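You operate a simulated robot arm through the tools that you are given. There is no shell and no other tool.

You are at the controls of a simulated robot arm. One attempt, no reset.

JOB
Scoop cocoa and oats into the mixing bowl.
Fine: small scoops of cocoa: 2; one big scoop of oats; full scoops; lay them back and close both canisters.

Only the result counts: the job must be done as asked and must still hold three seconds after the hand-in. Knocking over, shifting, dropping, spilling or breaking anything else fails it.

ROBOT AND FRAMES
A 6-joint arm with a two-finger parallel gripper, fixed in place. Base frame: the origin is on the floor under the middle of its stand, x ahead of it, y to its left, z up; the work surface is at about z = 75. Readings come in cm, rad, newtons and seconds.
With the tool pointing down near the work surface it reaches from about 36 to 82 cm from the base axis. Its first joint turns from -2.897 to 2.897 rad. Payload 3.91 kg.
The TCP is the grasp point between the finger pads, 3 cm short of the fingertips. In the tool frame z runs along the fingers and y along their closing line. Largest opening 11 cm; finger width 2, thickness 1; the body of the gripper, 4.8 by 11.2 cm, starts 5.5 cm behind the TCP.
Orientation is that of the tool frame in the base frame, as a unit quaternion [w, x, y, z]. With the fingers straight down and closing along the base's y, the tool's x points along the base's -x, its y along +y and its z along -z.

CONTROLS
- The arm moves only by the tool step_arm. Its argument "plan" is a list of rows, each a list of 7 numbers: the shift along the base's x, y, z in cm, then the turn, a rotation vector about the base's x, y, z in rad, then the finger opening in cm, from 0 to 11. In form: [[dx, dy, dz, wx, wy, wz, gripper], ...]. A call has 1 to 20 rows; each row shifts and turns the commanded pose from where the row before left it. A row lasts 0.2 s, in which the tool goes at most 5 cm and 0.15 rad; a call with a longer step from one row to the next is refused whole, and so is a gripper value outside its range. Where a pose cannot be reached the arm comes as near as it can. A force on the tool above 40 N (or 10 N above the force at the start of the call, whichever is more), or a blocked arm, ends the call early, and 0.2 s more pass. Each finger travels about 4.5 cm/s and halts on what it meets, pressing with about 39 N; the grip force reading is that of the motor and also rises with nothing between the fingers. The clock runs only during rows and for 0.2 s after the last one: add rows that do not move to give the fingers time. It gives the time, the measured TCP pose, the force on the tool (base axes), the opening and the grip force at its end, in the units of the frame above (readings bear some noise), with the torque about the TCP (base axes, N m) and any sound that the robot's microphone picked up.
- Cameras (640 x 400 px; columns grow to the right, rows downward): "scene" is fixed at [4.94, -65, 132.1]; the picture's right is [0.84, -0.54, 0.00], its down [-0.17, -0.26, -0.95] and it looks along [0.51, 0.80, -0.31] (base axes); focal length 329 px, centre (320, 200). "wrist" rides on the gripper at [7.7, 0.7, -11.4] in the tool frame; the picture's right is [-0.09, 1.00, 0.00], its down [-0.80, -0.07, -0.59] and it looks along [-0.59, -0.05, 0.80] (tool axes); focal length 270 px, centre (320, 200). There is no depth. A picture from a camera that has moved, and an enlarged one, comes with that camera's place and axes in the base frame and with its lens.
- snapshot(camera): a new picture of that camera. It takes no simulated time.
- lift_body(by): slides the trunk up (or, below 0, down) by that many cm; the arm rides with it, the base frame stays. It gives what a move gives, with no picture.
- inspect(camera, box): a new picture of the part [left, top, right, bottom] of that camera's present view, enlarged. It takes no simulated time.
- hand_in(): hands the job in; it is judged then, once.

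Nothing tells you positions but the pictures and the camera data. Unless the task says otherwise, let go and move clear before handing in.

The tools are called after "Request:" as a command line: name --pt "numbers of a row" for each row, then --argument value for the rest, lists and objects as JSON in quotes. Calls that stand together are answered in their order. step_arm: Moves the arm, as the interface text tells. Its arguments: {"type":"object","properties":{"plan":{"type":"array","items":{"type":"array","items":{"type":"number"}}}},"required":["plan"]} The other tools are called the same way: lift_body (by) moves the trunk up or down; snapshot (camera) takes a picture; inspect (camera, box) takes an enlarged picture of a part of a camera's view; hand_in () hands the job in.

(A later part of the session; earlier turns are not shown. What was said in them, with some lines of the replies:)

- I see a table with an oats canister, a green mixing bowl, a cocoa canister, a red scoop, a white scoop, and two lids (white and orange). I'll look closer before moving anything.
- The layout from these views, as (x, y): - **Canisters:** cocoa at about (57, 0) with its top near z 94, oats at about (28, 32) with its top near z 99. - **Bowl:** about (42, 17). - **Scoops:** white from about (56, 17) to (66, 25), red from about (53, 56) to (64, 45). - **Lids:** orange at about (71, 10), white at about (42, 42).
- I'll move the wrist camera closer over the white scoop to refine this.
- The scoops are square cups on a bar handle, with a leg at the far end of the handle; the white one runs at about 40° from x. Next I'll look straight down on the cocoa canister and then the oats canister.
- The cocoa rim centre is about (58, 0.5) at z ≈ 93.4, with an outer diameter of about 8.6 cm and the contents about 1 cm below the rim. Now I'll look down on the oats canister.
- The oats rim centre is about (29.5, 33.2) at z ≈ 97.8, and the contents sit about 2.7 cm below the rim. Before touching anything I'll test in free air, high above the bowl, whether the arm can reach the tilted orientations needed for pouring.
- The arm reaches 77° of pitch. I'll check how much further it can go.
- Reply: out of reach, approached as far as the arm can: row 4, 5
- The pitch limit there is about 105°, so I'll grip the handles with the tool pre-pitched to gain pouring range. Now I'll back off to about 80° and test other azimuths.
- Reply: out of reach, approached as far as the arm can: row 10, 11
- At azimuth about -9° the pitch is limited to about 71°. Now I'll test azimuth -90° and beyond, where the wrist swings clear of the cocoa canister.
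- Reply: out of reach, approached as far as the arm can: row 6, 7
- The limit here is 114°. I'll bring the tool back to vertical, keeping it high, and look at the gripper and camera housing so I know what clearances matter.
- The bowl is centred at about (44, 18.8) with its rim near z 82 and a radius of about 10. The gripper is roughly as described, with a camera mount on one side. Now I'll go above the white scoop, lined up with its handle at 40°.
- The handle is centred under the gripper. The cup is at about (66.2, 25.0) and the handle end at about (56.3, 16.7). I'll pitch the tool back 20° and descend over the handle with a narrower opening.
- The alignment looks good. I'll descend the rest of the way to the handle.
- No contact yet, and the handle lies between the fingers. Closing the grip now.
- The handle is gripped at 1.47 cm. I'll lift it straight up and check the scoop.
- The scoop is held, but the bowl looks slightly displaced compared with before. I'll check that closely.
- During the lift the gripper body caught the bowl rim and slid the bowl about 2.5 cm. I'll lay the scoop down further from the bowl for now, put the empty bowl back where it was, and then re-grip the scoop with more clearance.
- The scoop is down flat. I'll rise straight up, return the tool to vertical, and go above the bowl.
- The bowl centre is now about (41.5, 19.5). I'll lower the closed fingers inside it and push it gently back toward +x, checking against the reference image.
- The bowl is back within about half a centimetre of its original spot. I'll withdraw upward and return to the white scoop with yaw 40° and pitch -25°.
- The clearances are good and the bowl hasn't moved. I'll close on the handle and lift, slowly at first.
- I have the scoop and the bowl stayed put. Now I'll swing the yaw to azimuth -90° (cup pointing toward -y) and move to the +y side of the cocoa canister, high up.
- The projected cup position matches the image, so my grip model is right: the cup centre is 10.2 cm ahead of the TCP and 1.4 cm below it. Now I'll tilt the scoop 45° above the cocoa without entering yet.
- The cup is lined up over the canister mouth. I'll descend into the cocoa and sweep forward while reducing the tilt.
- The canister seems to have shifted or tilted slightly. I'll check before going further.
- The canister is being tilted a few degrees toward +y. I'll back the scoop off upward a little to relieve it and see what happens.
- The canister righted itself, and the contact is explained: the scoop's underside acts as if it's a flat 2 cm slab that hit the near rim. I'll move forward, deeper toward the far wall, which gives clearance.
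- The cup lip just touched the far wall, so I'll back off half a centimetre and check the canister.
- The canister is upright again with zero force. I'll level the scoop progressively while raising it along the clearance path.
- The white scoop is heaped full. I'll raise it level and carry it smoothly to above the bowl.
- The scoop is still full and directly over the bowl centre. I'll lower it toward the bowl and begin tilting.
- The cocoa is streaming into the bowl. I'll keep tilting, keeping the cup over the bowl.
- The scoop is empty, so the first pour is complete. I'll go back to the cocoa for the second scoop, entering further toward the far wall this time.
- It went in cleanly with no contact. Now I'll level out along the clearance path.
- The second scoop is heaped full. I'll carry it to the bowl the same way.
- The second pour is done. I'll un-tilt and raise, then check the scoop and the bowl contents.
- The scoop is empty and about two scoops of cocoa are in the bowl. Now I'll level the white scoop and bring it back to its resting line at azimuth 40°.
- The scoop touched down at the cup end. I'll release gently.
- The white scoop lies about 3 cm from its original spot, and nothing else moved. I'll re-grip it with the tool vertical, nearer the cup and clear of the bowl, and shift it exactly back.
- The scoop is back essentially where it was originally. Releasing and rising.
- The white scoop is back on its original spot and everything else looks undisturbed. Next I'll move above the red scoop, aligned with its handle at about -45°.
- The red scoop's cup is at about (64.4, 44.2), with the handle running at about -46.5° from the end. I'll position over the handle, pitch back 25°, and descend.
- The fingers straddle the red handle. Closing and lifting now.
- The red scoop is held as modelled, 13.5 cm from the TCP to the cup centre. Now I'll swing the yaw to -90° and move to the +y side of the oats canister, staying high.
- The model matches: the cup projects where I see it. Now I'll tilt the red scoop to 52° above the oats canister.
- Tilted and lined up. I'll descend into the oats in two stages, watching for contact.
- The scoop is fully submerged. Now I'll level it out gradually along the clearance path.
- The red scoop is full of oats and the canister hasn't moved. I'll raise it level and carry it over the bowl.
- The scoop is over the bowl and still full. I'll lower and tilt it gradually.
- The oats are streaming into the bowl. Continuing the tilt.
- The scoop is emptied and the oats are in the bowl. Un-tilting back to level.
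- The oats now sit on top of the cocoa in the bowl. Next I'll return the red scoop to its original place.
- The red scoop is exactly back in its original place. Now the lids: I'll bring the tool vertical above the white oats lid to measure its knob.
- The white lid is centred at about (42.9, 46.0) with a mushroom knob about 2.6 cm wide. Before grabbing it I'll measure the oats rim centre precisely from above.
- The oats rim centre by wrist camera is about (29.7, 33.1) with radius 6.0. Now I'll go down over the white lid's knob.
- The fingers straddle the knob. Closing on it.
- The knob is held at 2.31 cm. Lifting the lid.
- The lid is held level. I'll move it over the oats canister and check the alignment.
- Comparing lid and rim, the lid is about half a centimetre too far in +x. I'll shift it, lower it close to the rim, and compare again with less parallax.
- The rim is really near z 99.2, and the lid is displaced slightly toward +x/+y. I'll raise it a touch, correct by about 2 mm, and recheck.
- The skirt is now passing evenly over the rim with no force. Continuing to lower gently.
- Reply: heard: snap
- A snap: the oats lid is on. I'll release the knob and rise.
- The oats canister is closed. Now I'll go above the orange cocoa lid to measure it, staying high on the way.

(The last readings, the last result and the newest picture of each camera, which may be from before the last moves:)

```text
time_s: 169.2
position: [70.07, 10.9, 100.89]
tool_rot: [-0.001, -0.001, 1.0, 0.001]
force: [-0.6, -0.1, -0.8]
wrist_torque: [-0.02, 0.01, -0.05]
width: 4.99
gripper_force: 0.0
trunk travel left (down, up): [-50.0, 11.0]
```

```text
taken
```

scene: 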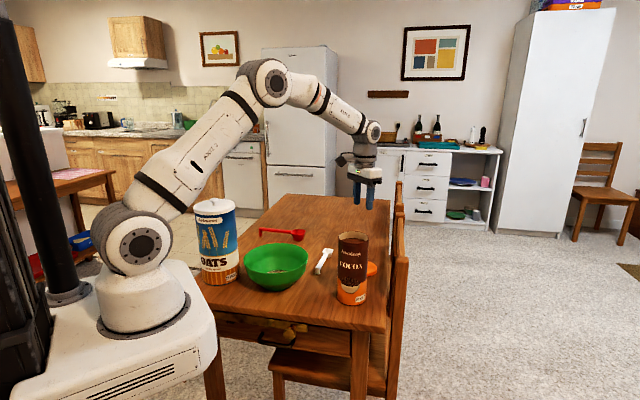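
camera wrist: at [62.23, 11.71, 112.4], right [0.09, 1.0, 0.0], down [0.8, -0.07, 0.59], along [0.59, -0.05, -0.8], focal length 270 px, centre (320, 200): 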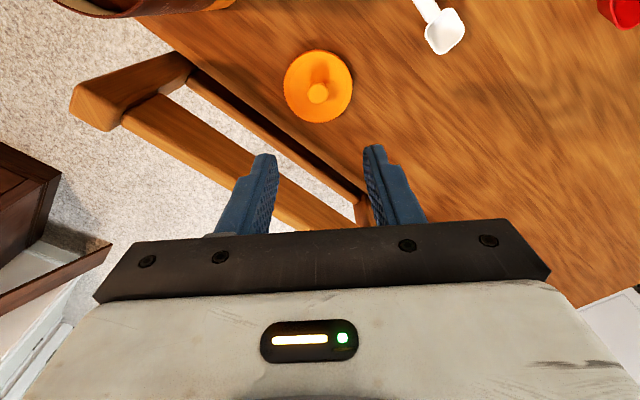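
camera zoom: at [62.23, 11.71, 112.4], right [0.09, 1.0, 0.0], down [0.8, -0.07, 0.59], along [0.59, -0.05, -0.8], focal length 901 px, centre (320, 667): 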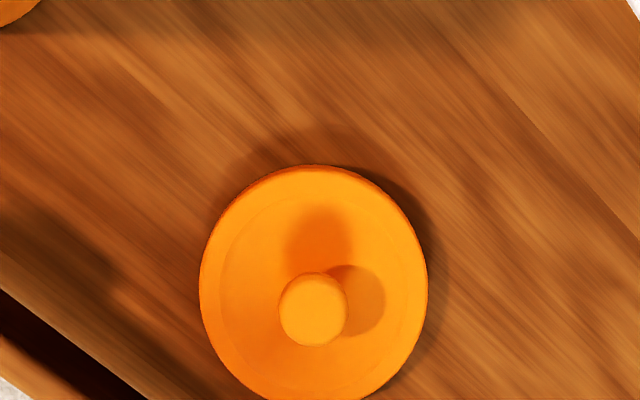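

Request:
inspect --camera "scene" --box '[320, 160, 448, 240]'

Request:
inspect --camera "scene" --box '[320, 230, 448, 310]'

Request:
inspect --camera "wrist" --box '[40, 0, 400, 225]'

```text
5.00 times, centred on (384, 200) of scene
camera zoom: at [4.94, -65.0, 132.1], right [0.84, -0.54, 0.0], down [-0.17, -0.26, -0.95], along [0.51, 0.8, -0.31], focal length 1646 px, centre (0, 200)
```

zoom: 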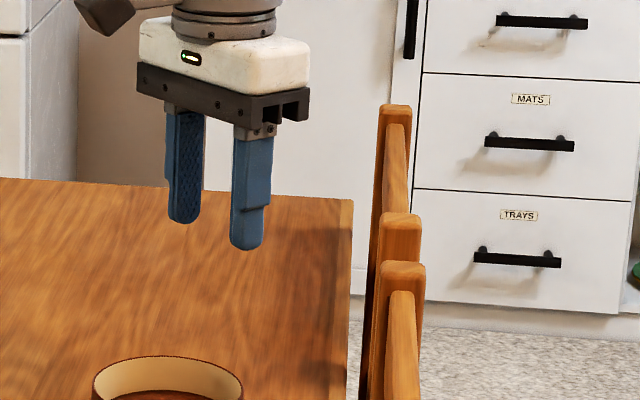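

```text
5.00 times, centred on (384, 270) of scene
camera zoom: at [4.94, -65.0, 132.1], right [0.84, -0.54, 0.0], down [-0.17, -0.26, -0.95], along [0.51, 0.8, -0.31], focal length 1646 px, centre (0, -150)
```

zoom: 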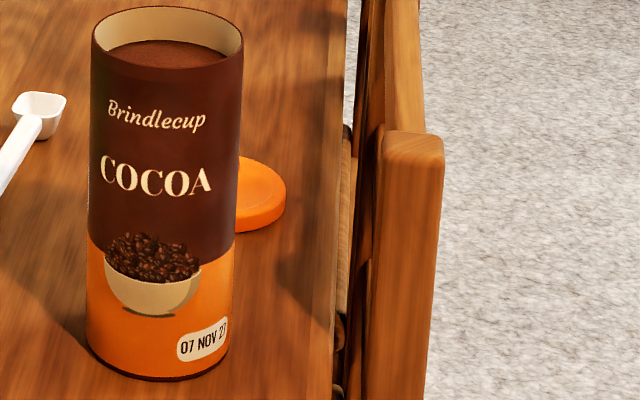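

```text
1.78 times, centred on (220, 112) of wrist
camera zoom: at [62.23, 11.71, 112.4], right [0.09, 1.0, 0.0], down [0.8, -0.07, 0.59], along [0.59, -0.05, -0.8], focal length 480 px, centre (498, 356)
```

zoom: 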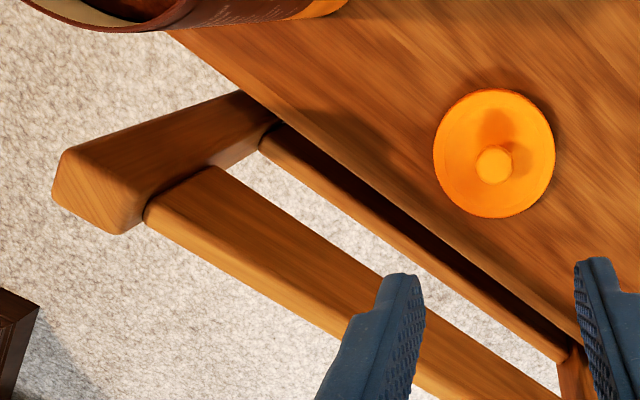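

The chair back is about 12 cm from the lid, which is enough clearance. The orange lid is centred at about (71.3, 10.75). Descending over its knob.

Request:
step_arm --pt "0.65 -0.08 -3.5 0 0 0 5" --pt "0.58 -0.07 -3.5 0 0 0 5" --pt "0 0 -3.5 0 0 0 5" --pt "0 0 -3.5 0 0 0 5" --pt "0 0 0 0 0 0 5"

Request:
snapshot --camera "wrist"

```text
time_s: 170.4
position: [71.25, 10.35, 86.94]
tool_rot: [-0.001, -0.001, 1.0, 0.001]
force: [-1.0, 0.1, -0.1]
wrist_torque: [0.0, -0.02, 0.02]
width: 5.0
gripper_force: 0.1
trunk travel left (down, up): [-50.0, 11.0]
```

```text
taken
camera wrist: at [63.52, 11.1, 98.44], right [0.09, 1.0, 0.0], down [0.8, -0.07, 0.59], along [0.59, -0.05, -0.8], focal length 270 px, centre (320, 200)
```

wrist: 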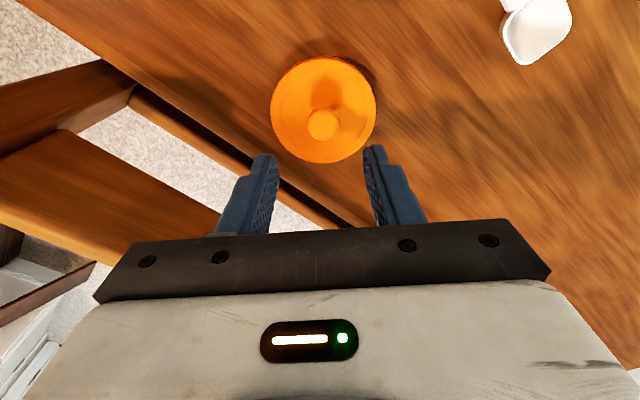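

Request:
step_arm --pt "0.12 0.3 -2.5 0 0 0 5" --pt "0 0 -2.5 0 0 0 5" --pt "0 0 -1.5 0 0 0 5" --pt "0 0 -0.8 0 0 0 5" --pt "0 0 0 0 0 0 5"

Request:
snapshot --camera "wrist"

Request:
inspect --camera "scene" --box '[330, 220, 426, 280]'

```text
time_s: 171.6
position: [71.34, 10.76, 79.82]
tool_rot: [0.0, -0.001, 1.0, 0.001]
force: [0.4, 0.4, 0.3]
wrist_torque: [-0.01, 0.0, 0.0]
width: 5.01
gripper_force: 0.1
trunk travel left (down, up): [-50.0, 11.0]
```

```text
taken
camera wrist: at [63.64, 11.52, 91.2], right [0.09, 1.0, 0.0], down [0.8, -0.07, 0.59], along [0.59, -0.05, -0.8], focal length 270 px, centre (320, 200)
```

wrist: 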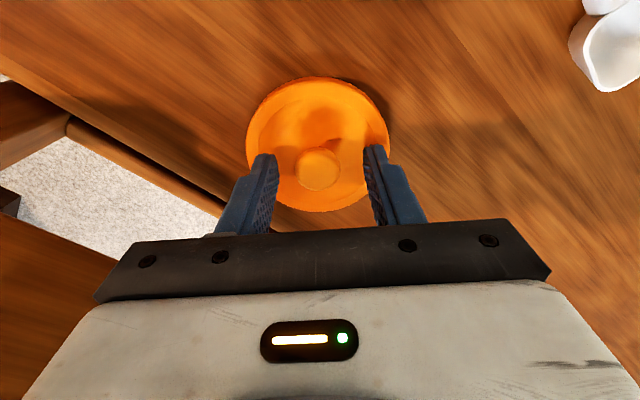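

```text
6.67 times, centred on (378, 250) of scene
camera zoom: at [4.94, -65.0, 132.1], right [0.84, -0.54, 0.0], down [-0.17, -0.26, -0.95], along [0.51, 0.8, -0.31], focal length 2194 px, centre (-67, -133)
```

zoom: 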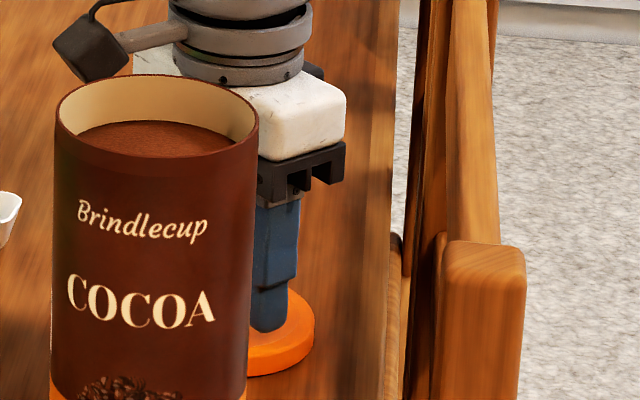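

Request:
step_arm --pt "0 0 -0.3 0 0 0 5" --pt "0 0 0 0 0 0 3" --pt "0 0 0 0 0 0 1" --pt "0 0 0 0 0 0 1" --pt "0 0 0 0 0 0 1" --pt "0 0 0 0 0 0 1"

Request:
snapshot --camera "wrist"

```text
time_s: 173.0
position: [71.51, 10.81, 79.43]
tool_rot: [0.0, -0.001, 1.0, 0.001]
force: [0.7, -0.5, 1.9]
wrist_torque: [-0.01, -0.03, 0.01]
width: 2.32
gripper_force: 38.9
trunk travel left (down, up): [-50.0, 11.0]
```

```text
taken
camera wrist: at [63.67, 11.57, 90.91], right [0.09, 1.0, 0.0], down [0.8, -0.07, 0.59], along [0.59, -0.05, -0.8], focal length 270 px, centre (320, 200)
```

wrist: 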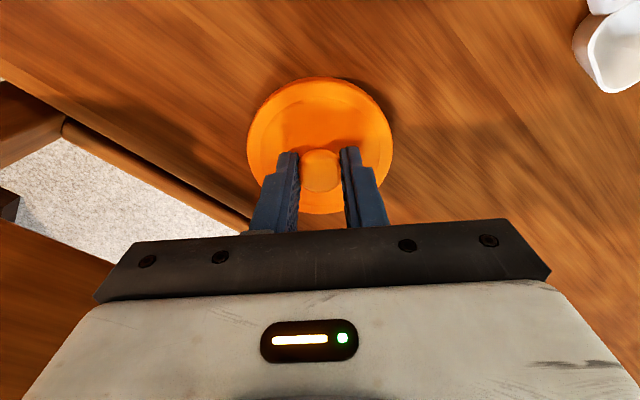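

Request:
step_arm --pt "0 0 0.7 0 0 0 1" --pt "0 0 1.5 0 0 0 1" --pt "0 0 3 0 0 0 1" --pt "0 0 4 0 0 0 1" --pt "0 0 4.5 0 0 0 1" --pt "0 0 4.5 0 0 0 1" --pt "0 0 4.5 0 0 0 1" --pt "-2.2 -1.7 0.5 0 0 0 1" --pt "-2.3 -1.75 0 0 0 0 1" --pt "-2.3 -1.75 0 0 0 0 1" --pt "-2.3 -1.75 0 0 0 0 1" --pt "-2.3 -1.75 0 0 0 0 1" --pt "-2.2 -1.7 0 0 0 0 1" --pt "0 0 0 0 0 0 1"

Request:
inspect --camera "scene" --box '[310, 190, 406, 250]'

Request:
inspect --camera "wrist" --box '[224, 20, 416, 140]'

```text
time_s: 176.0
position: [57.9, 0.39, 102.45]
tool_rot: [0.0, -0.001, 1.0, 0.001]
force: [0.0, -0.5, -1.0]
wrist_torque: [-0.04, 0.0, -0.02]
width: 2.31
gripper_force: 38.9
trunk travel left (down, up): [-50.0, 11.0]
```

```text
6.67 times, centred on (358, 220) of scene
camera zoom: at [4.94, -65.0, 132.1], right [0.84, -0.54, 0.0], down [-0.17, -0.26, -0.95], along [0.51, 0.8, -0.31], focal length 2194 px, centre (67, 67)
```

zoom: 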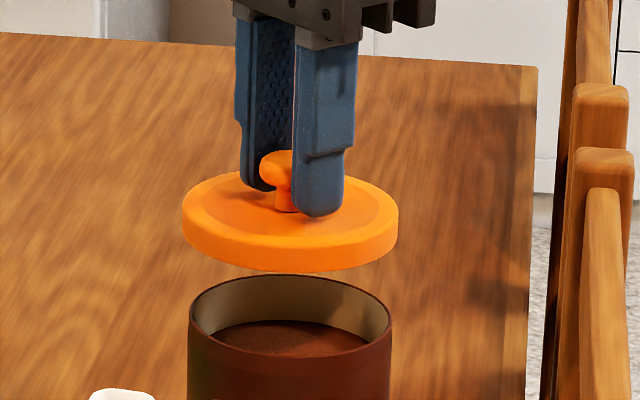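

```text
3.33 times, centred on (320, 80) of wrist
camera zoom: at [50.12, 1.16, 113.97], right [0.09, 1.0, 0.0], down [0.8, -0.07, 0.59], along [0.59, -0.05, -0.8], focal length 901 px, centre (320, 600)
```

zoom: 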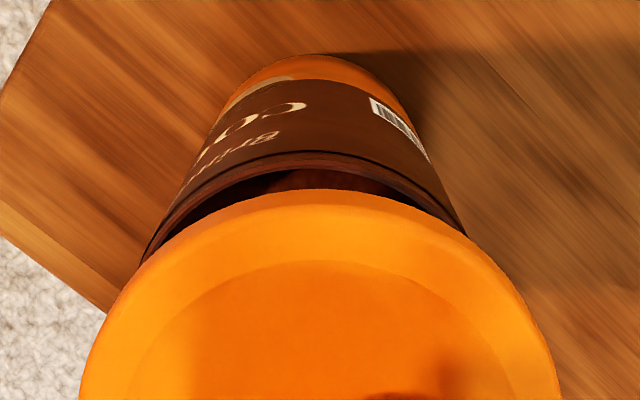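

Alignment is already close. I'll shift slightly toward -y and lower to just above the rim.

Request:
step_arm --pt "0 -0.2 -1.0 0 0 0 1" --pt "0 0 -1.0 0 0 0 1" --pt "0 0 -0.8 0 0 0 1" --pt "0 0 -0.4 0 0 0 1" --pt "0 0 0 0 0 0 1"

Request:
inspect --camera "scene" --box '[330, 210, 378, 240]'

Request:
inspect --camera "wrist" --box '[240, 40, 400, 140]'

```text
time_s: 177.2
position: [57.78, 0.17, 99.24]
tool_rot: [-0.001, 0.0, 1.0, 0.001]
force: [0.4, -0.4, -0.1]
wrist_torque: [0.01, 0.01, 0.03]
width: 2.32
gripper_force: 39.2
trunk travel left (down, up): [-50.0, 11.0]
```

```text
13.33 times, centred on (354, 225) of scene
camera zoom: at [4.94, -65.0, 132.1], right [0.84, -0.54, 0.0], down [-0.17, -0.26, -0.95], along [0.51, 0.8, -0.31], focal length 4389 px, centre (-133, -133)
```

zoom: 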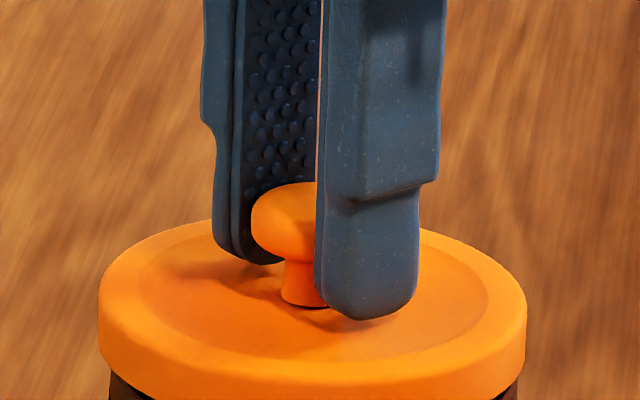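

```text
4.00 times, centred on (320, 90) of wrist
camera zoom: at [50.04, 0.95, 110.76], right [0.09, 1.0, 0.0], down [0.8, -0.07, 0.59], along [0.59, -0.05, -0.8], focal length 1081 px, centre (320, 640)
```

zoom: 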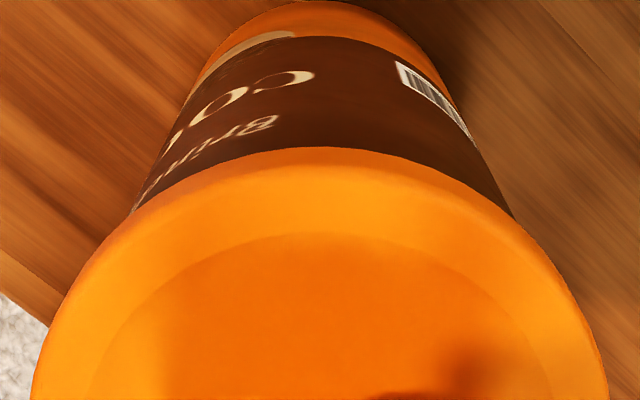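

Lid and canister are centred on each other in both views. Lowering gently until it snaps.

Request:
step_arm --pt "0 0 -0.3 0 0 0 1" --pt "0 0 -0.3 0 0 0 1" --pt "0 0 0 0 0 0 1"

Request:
inspect --camera "scene" --box '[330, 210, 378, 240]'

Request:
inspect --camera "wrist" --box '[240, 40, 400, 140]'

```text
time_s: 178.0
position: [57.83, 0.26, 98.79]
tool_rot: [0.0, -0.001, 1.0, 0.001]
force: [0.2, 0.6, 0.1]
wrist_torque: [0.02, -0.01, 0.03]
width: 2.28
gripper_force: 39.2
trunk travel left (down, up): [-50.0, 11.0]
```

```text
13.33 times, centred on (354, 225) of scene
camera zoom: at [4.94, -65.0, 132.1], right [0.84, -0.54, 0.0], down [-0.17, -0.26, -0.95], along [0.51, 0.8, -0.31], focal length 4389 px, centre (-133, -133)
```

zoom: 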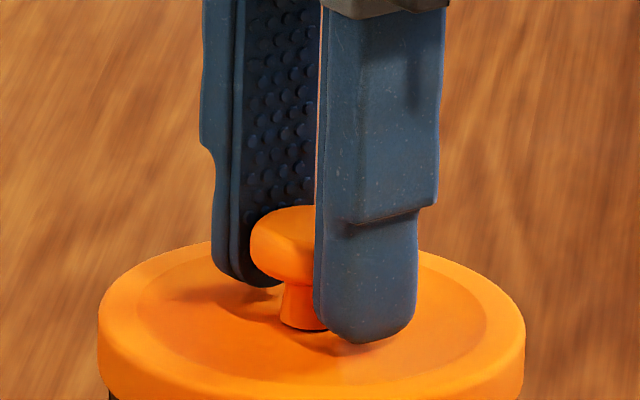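

```text
4.00 times, centred on (320, 90) of wrist
camera zoom: at [50.05, 0.97, 110.24], right [0.09, 1.0, 0.0], down [0.8, -0.07, 0.59], along [0.59, -0.05, -0.8], focal length 1081 px, centre (320, 640)
```

zoom: 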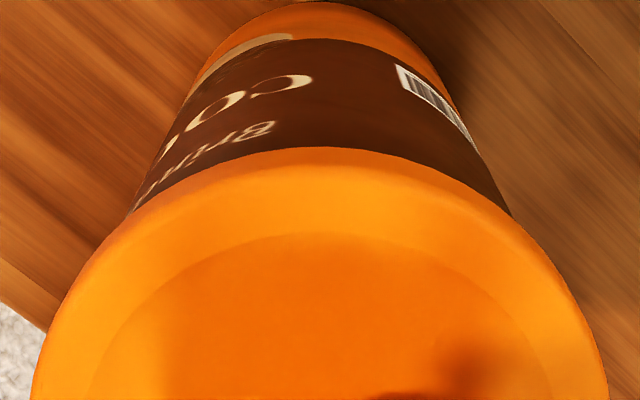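

Request:
step_arm --pt "0 0 -0.25 0 0 0 1" --pt "0 0 -0.25 0 0 0 1" --pt "0 0 0 0 0 0 1"

Request:
inspect --camera "scene" --box '[330, 220, 378, 250]'

```text
time_s: 178.8
position: [57.9, 0.23, 98.22]
tool_rot: [-0.001, -0.001, 1.0, 0.001]
force: [0.5, -0.4, -0.8]
wrist_torque: [0.01, 0.0, 0.01]
width: 2.28
gripper_force: 38.7
trunk travel left (down, up): [-50.0, 11.0]
```

```text
13.33 times, centred on (354, 235) of scene
camera zoom: at [4.94, -65.0, 132.1], right [0.84, -0.54, 0.0], down [-0.17, -0.26, -0.95], along [0.51, 0.8, -0.31], focal length 4389 px, centre (-133, -267)
```

zoom: 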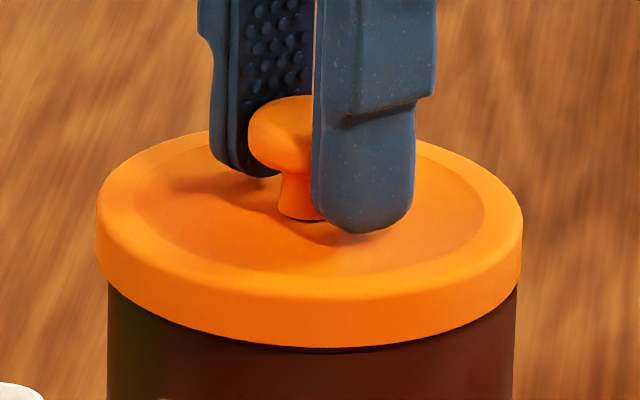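

Request:
step_arm --pt "0.04 -0.03 -0.2 0 0 0 1" --pt "0 0 -0.2 0 0 0 1" --pt "0 0 0 0 0 0 1"

Request:
inspect --camera "scene" --box '[330, 220, 378, 250]'

Request:
inspect --camera "wrist" --box '[240, 40, 400, 140]'

```text
time_s: 179.6
position: [57.89, 0.25, 98.03]
tool_rot: [0.003, -0.002, 1.0, 0.001]
force: [2.8, -4.4, 32.0]
wrist_torque: [-0.1, 0.06, 0.03]
width: 2.29
gripper_force: 39.4
trunk travel left (down, up): [-50.0, 11.0]
heard: snap
```

```text
13.33 times, centred on (354, 235) of scene
camera zoom: at [4.94, -65.0, 132.1], right [0.84, -0.54, 0.0], down [-0.17, -0.26, -0.95], along [0.51, 0.8, -0.31], focal length 4389 px, centre (-133, -267)
```

zoom: 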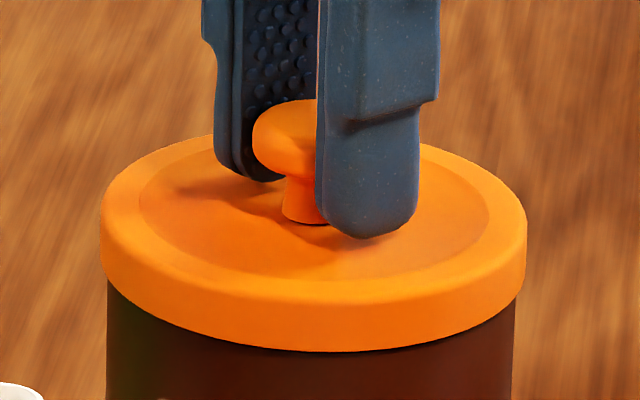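

```text
4.00 times, centred on (320, 90) of wrist
camera zoom: at [50.04, 0.98, 109.54], right [0.09, 1.0, 0.0], down [0.8, -0.07, 0.6], along [0.6, -0.05, -0.8], focal length 1081 px, centre (320, 640)
```

zoom: 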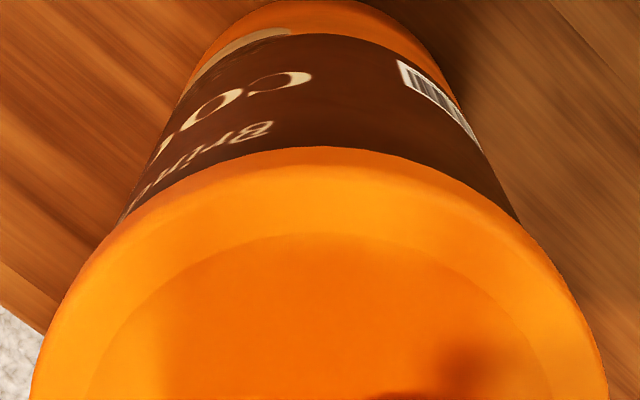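

A second snap: the cocoa lid is on. I'll relieve the downward pressure, release, and rise.

Request:
step_arm --pt "0 0 0.15 0 0 0 1" --pt "0 0 0 0 0 0 1" --pt "0 0 0 0 0 0 3" --pt "0 0 0 0 0 0 5" --pt "0 0 0 0 0 0 5"

Request:
step_arm --pt "0 0 1 0 0 0 5" --pt "0 0 3 0 0 0 5" --pt "0 0 4 0 0 0 5" --pt "0 0 4.5 0 0 0 5" --pt "0 0 4.5 0 0 0 5" --pt "0 0 0 0 0 0 5"

Request:
inspect --camera "scene" --box '[180, 180, 400, 318]'

Request:
inspect --camera "scene" --box '[300, 210, 396, 270]'

Request:
snapshot --camera "wrist"

```text
time_s: 180.8
position: [57.78, 0.24, 97.98]
tool_rot: [-0.001, -0.001, 1.0, 0.001]
force: [-1.5, 2.8, 16.1]
wrist_torque: [0.04, 0.0, 0.06]
width: 4.49
gripper_force: 0.1
trunk travel left (down, up): [-50.0, 11.0]
```

```text
time_s: 182.2
position: [57.75, 0.11, 114.95]
tool_rot: [-0.001, -0.002, 1.0, 0.001]
force: [0.2, -0.4, 0.1]
wrist_torque: [0.04, -0.05, 0.0]
width: 5.02
gripper_force: 0.1
trunk travel left (down, up): [-50.0, 11.0]
```

```text
2.90 times, centred on (290, 249) of scene
camera zoom: at [4.94, -65.0, 132.1], right [0.84, -0.54, 0.0], down [-0.17, -0.26, -0.95], along [0.51, 0.8, -0.31], focal length 954 px, centre (407, 58)
```

zoom: 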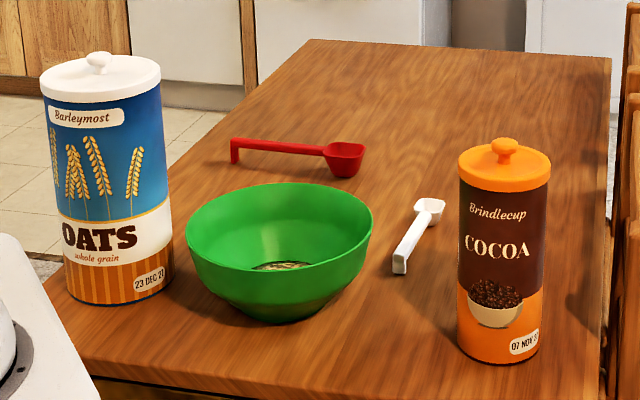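

```text
6.67 times, centred on (348, 240) of scene
camera zoom: at [4.94, -65.0, 132.1], right [0.84, -0.54, 0.0], down [-0.17, -0.26, -0.95], along [0.51, 0.8, -0.31], focal length 2194 px, centre (133, -67)
```

zoom: 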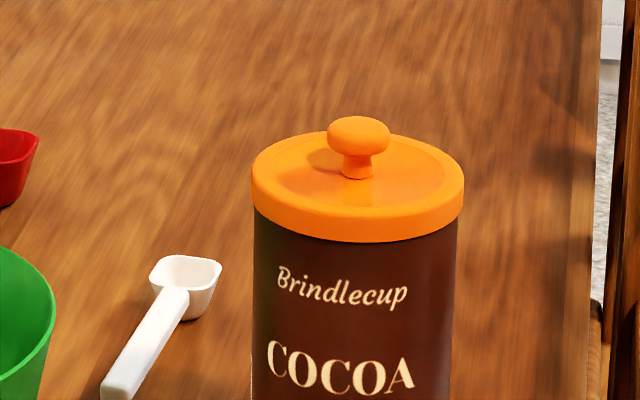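

```text
taken
camera wrist: at [49.97, 1.01, 126.43], right [0.09, 1.0, 0.0], down [0.8, -0.07, 0.59], along [0.59, -0.05, -0.8], focal length 270 px, centre (320, 200)
```

wrist: 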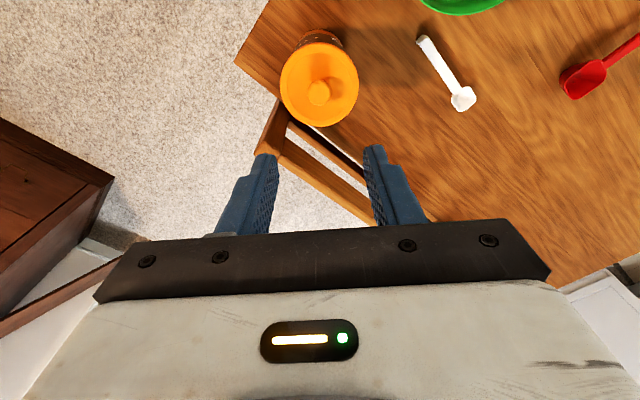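

Both canisters are closed and both scoops are back. I'll retreat to a clear pose and do a final overall check.

Request:
step_arm --pt "-1.2 2.7 2 0 0 0 6" --pt "-1.2 2.7 2 0 0 0 8" --pt "-1.2 2.7 2 0 0 0 10" --pt "-1.2 2.7 2 0 0 0 11" --pt "-1.2 2.7 2 0 0 0 11" --pt "-1.2 2.7 1.4 0 0 0 11" --pt "0 0 0 0 0 0 11" --pt "0 0 0 0 0 0 11"

Request:
snapshot --camera "wrist"

Request:
snapshot --camera "scene"

Request:
inspect --camera "wrist" --box '[180, 0, 420, 150]'

Request:
inspect --camera "scene" --box '[300, 240, 380, 290]'

```text
time_s: 184.0
position: [50.62, 16.33, 126.25]
tool_rot: [0.0, 0.0, 1.0, 0.001]
force: [-0.5, -0.1, -0.6]
wrist_torque: [-0.05, 0.0, 0.0]
width: 11.01
gripper_force: 0.0
trunk travel left (down, up): [-50.0, 11.0]
```

```text
taken
camera wrist: at [42.75, 17.15, 137.76], right [0.09, 1.0, 0.0], down [0.8, -0.07, 0.59], along [0.59, -0.05, -0.8], focal length 270 px, centre (320, 200)
```

wrist: 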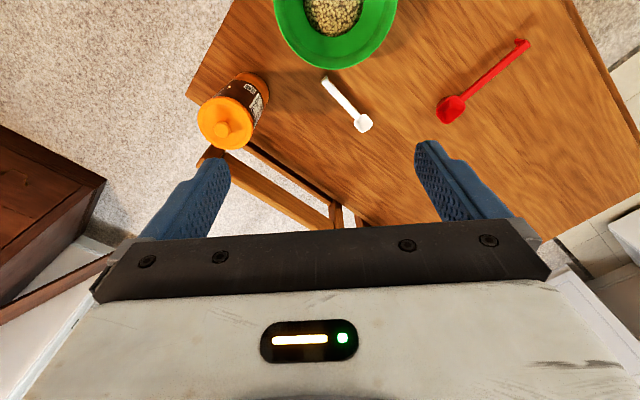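

```text
taken
```

scene: 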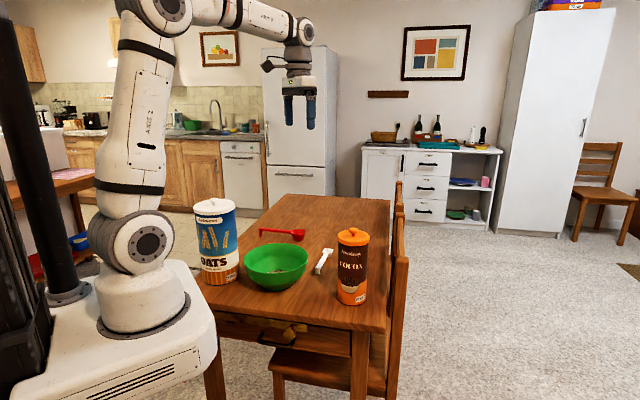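

```text
2.67 times, centred on (300, 75) of wrist
camera zoom: at [42.75, 17.15, 137.76], right [0.09, 1.0, 0.0], down [0.8, -0.07, 0.59], along [0.59, -0.05, -0.8], focal length 721 px, centre (373, 533)
```

zoom: 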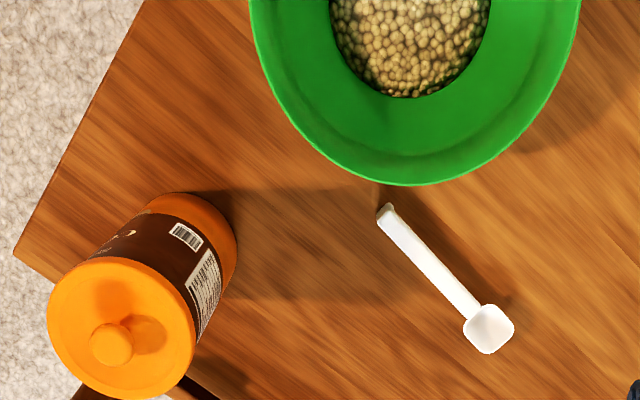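

```text
8.00 times, centred on (340, 265) of scene
camera zoom: at [4.94, -65.0, 132.1], right [0.84, -0.54, 0.0], down [-0.17, -0.26, -0.95], along [0.51, 0.8, -0.31], focal length 2633 px, centre (160, -320)
```

zoom: 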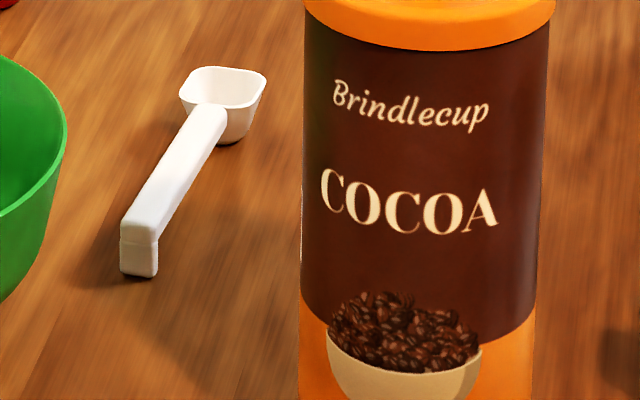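

The final check shows the oats and cocoa in the bowl, both scoops laid back in their original places, both lids snapped on, and the arm clear with nothing spilled. The one deviation is the bowl, which sits about 1 cm from where it started after the early nudge. I'm handing the job in.

Request:
hand_in

```text
The job is handed in.
```

I handed the job in. Two full small scoops of cocoa and one full big scoop of oats are in the mixing bowl. Both scoops are back in place and both lids snapped on. I don't have the judge's verdict.

- **Bowl shifted:** on the first pick-up of the white scoop the gripper caught the bowl rim and slid the empty bowl about 2.5 cm. I pushed it back, but it still sits roughly 1 cm from its starting place. I left it there because it tilted when pushed and now had contents. If the judge allows no shift at all, this would fail the job.
- **Cocoa canister tilted:** during the first dig the scoop handle pressed on the canister rim and tipped it a few degrees, and a moment later the cup nudged it slightly the other way. It settled upright in its original spot both times, with nothing spilled.
- **Scoops:** the red scoop is back exactly where it was. The white one is within about 0.3 cm.
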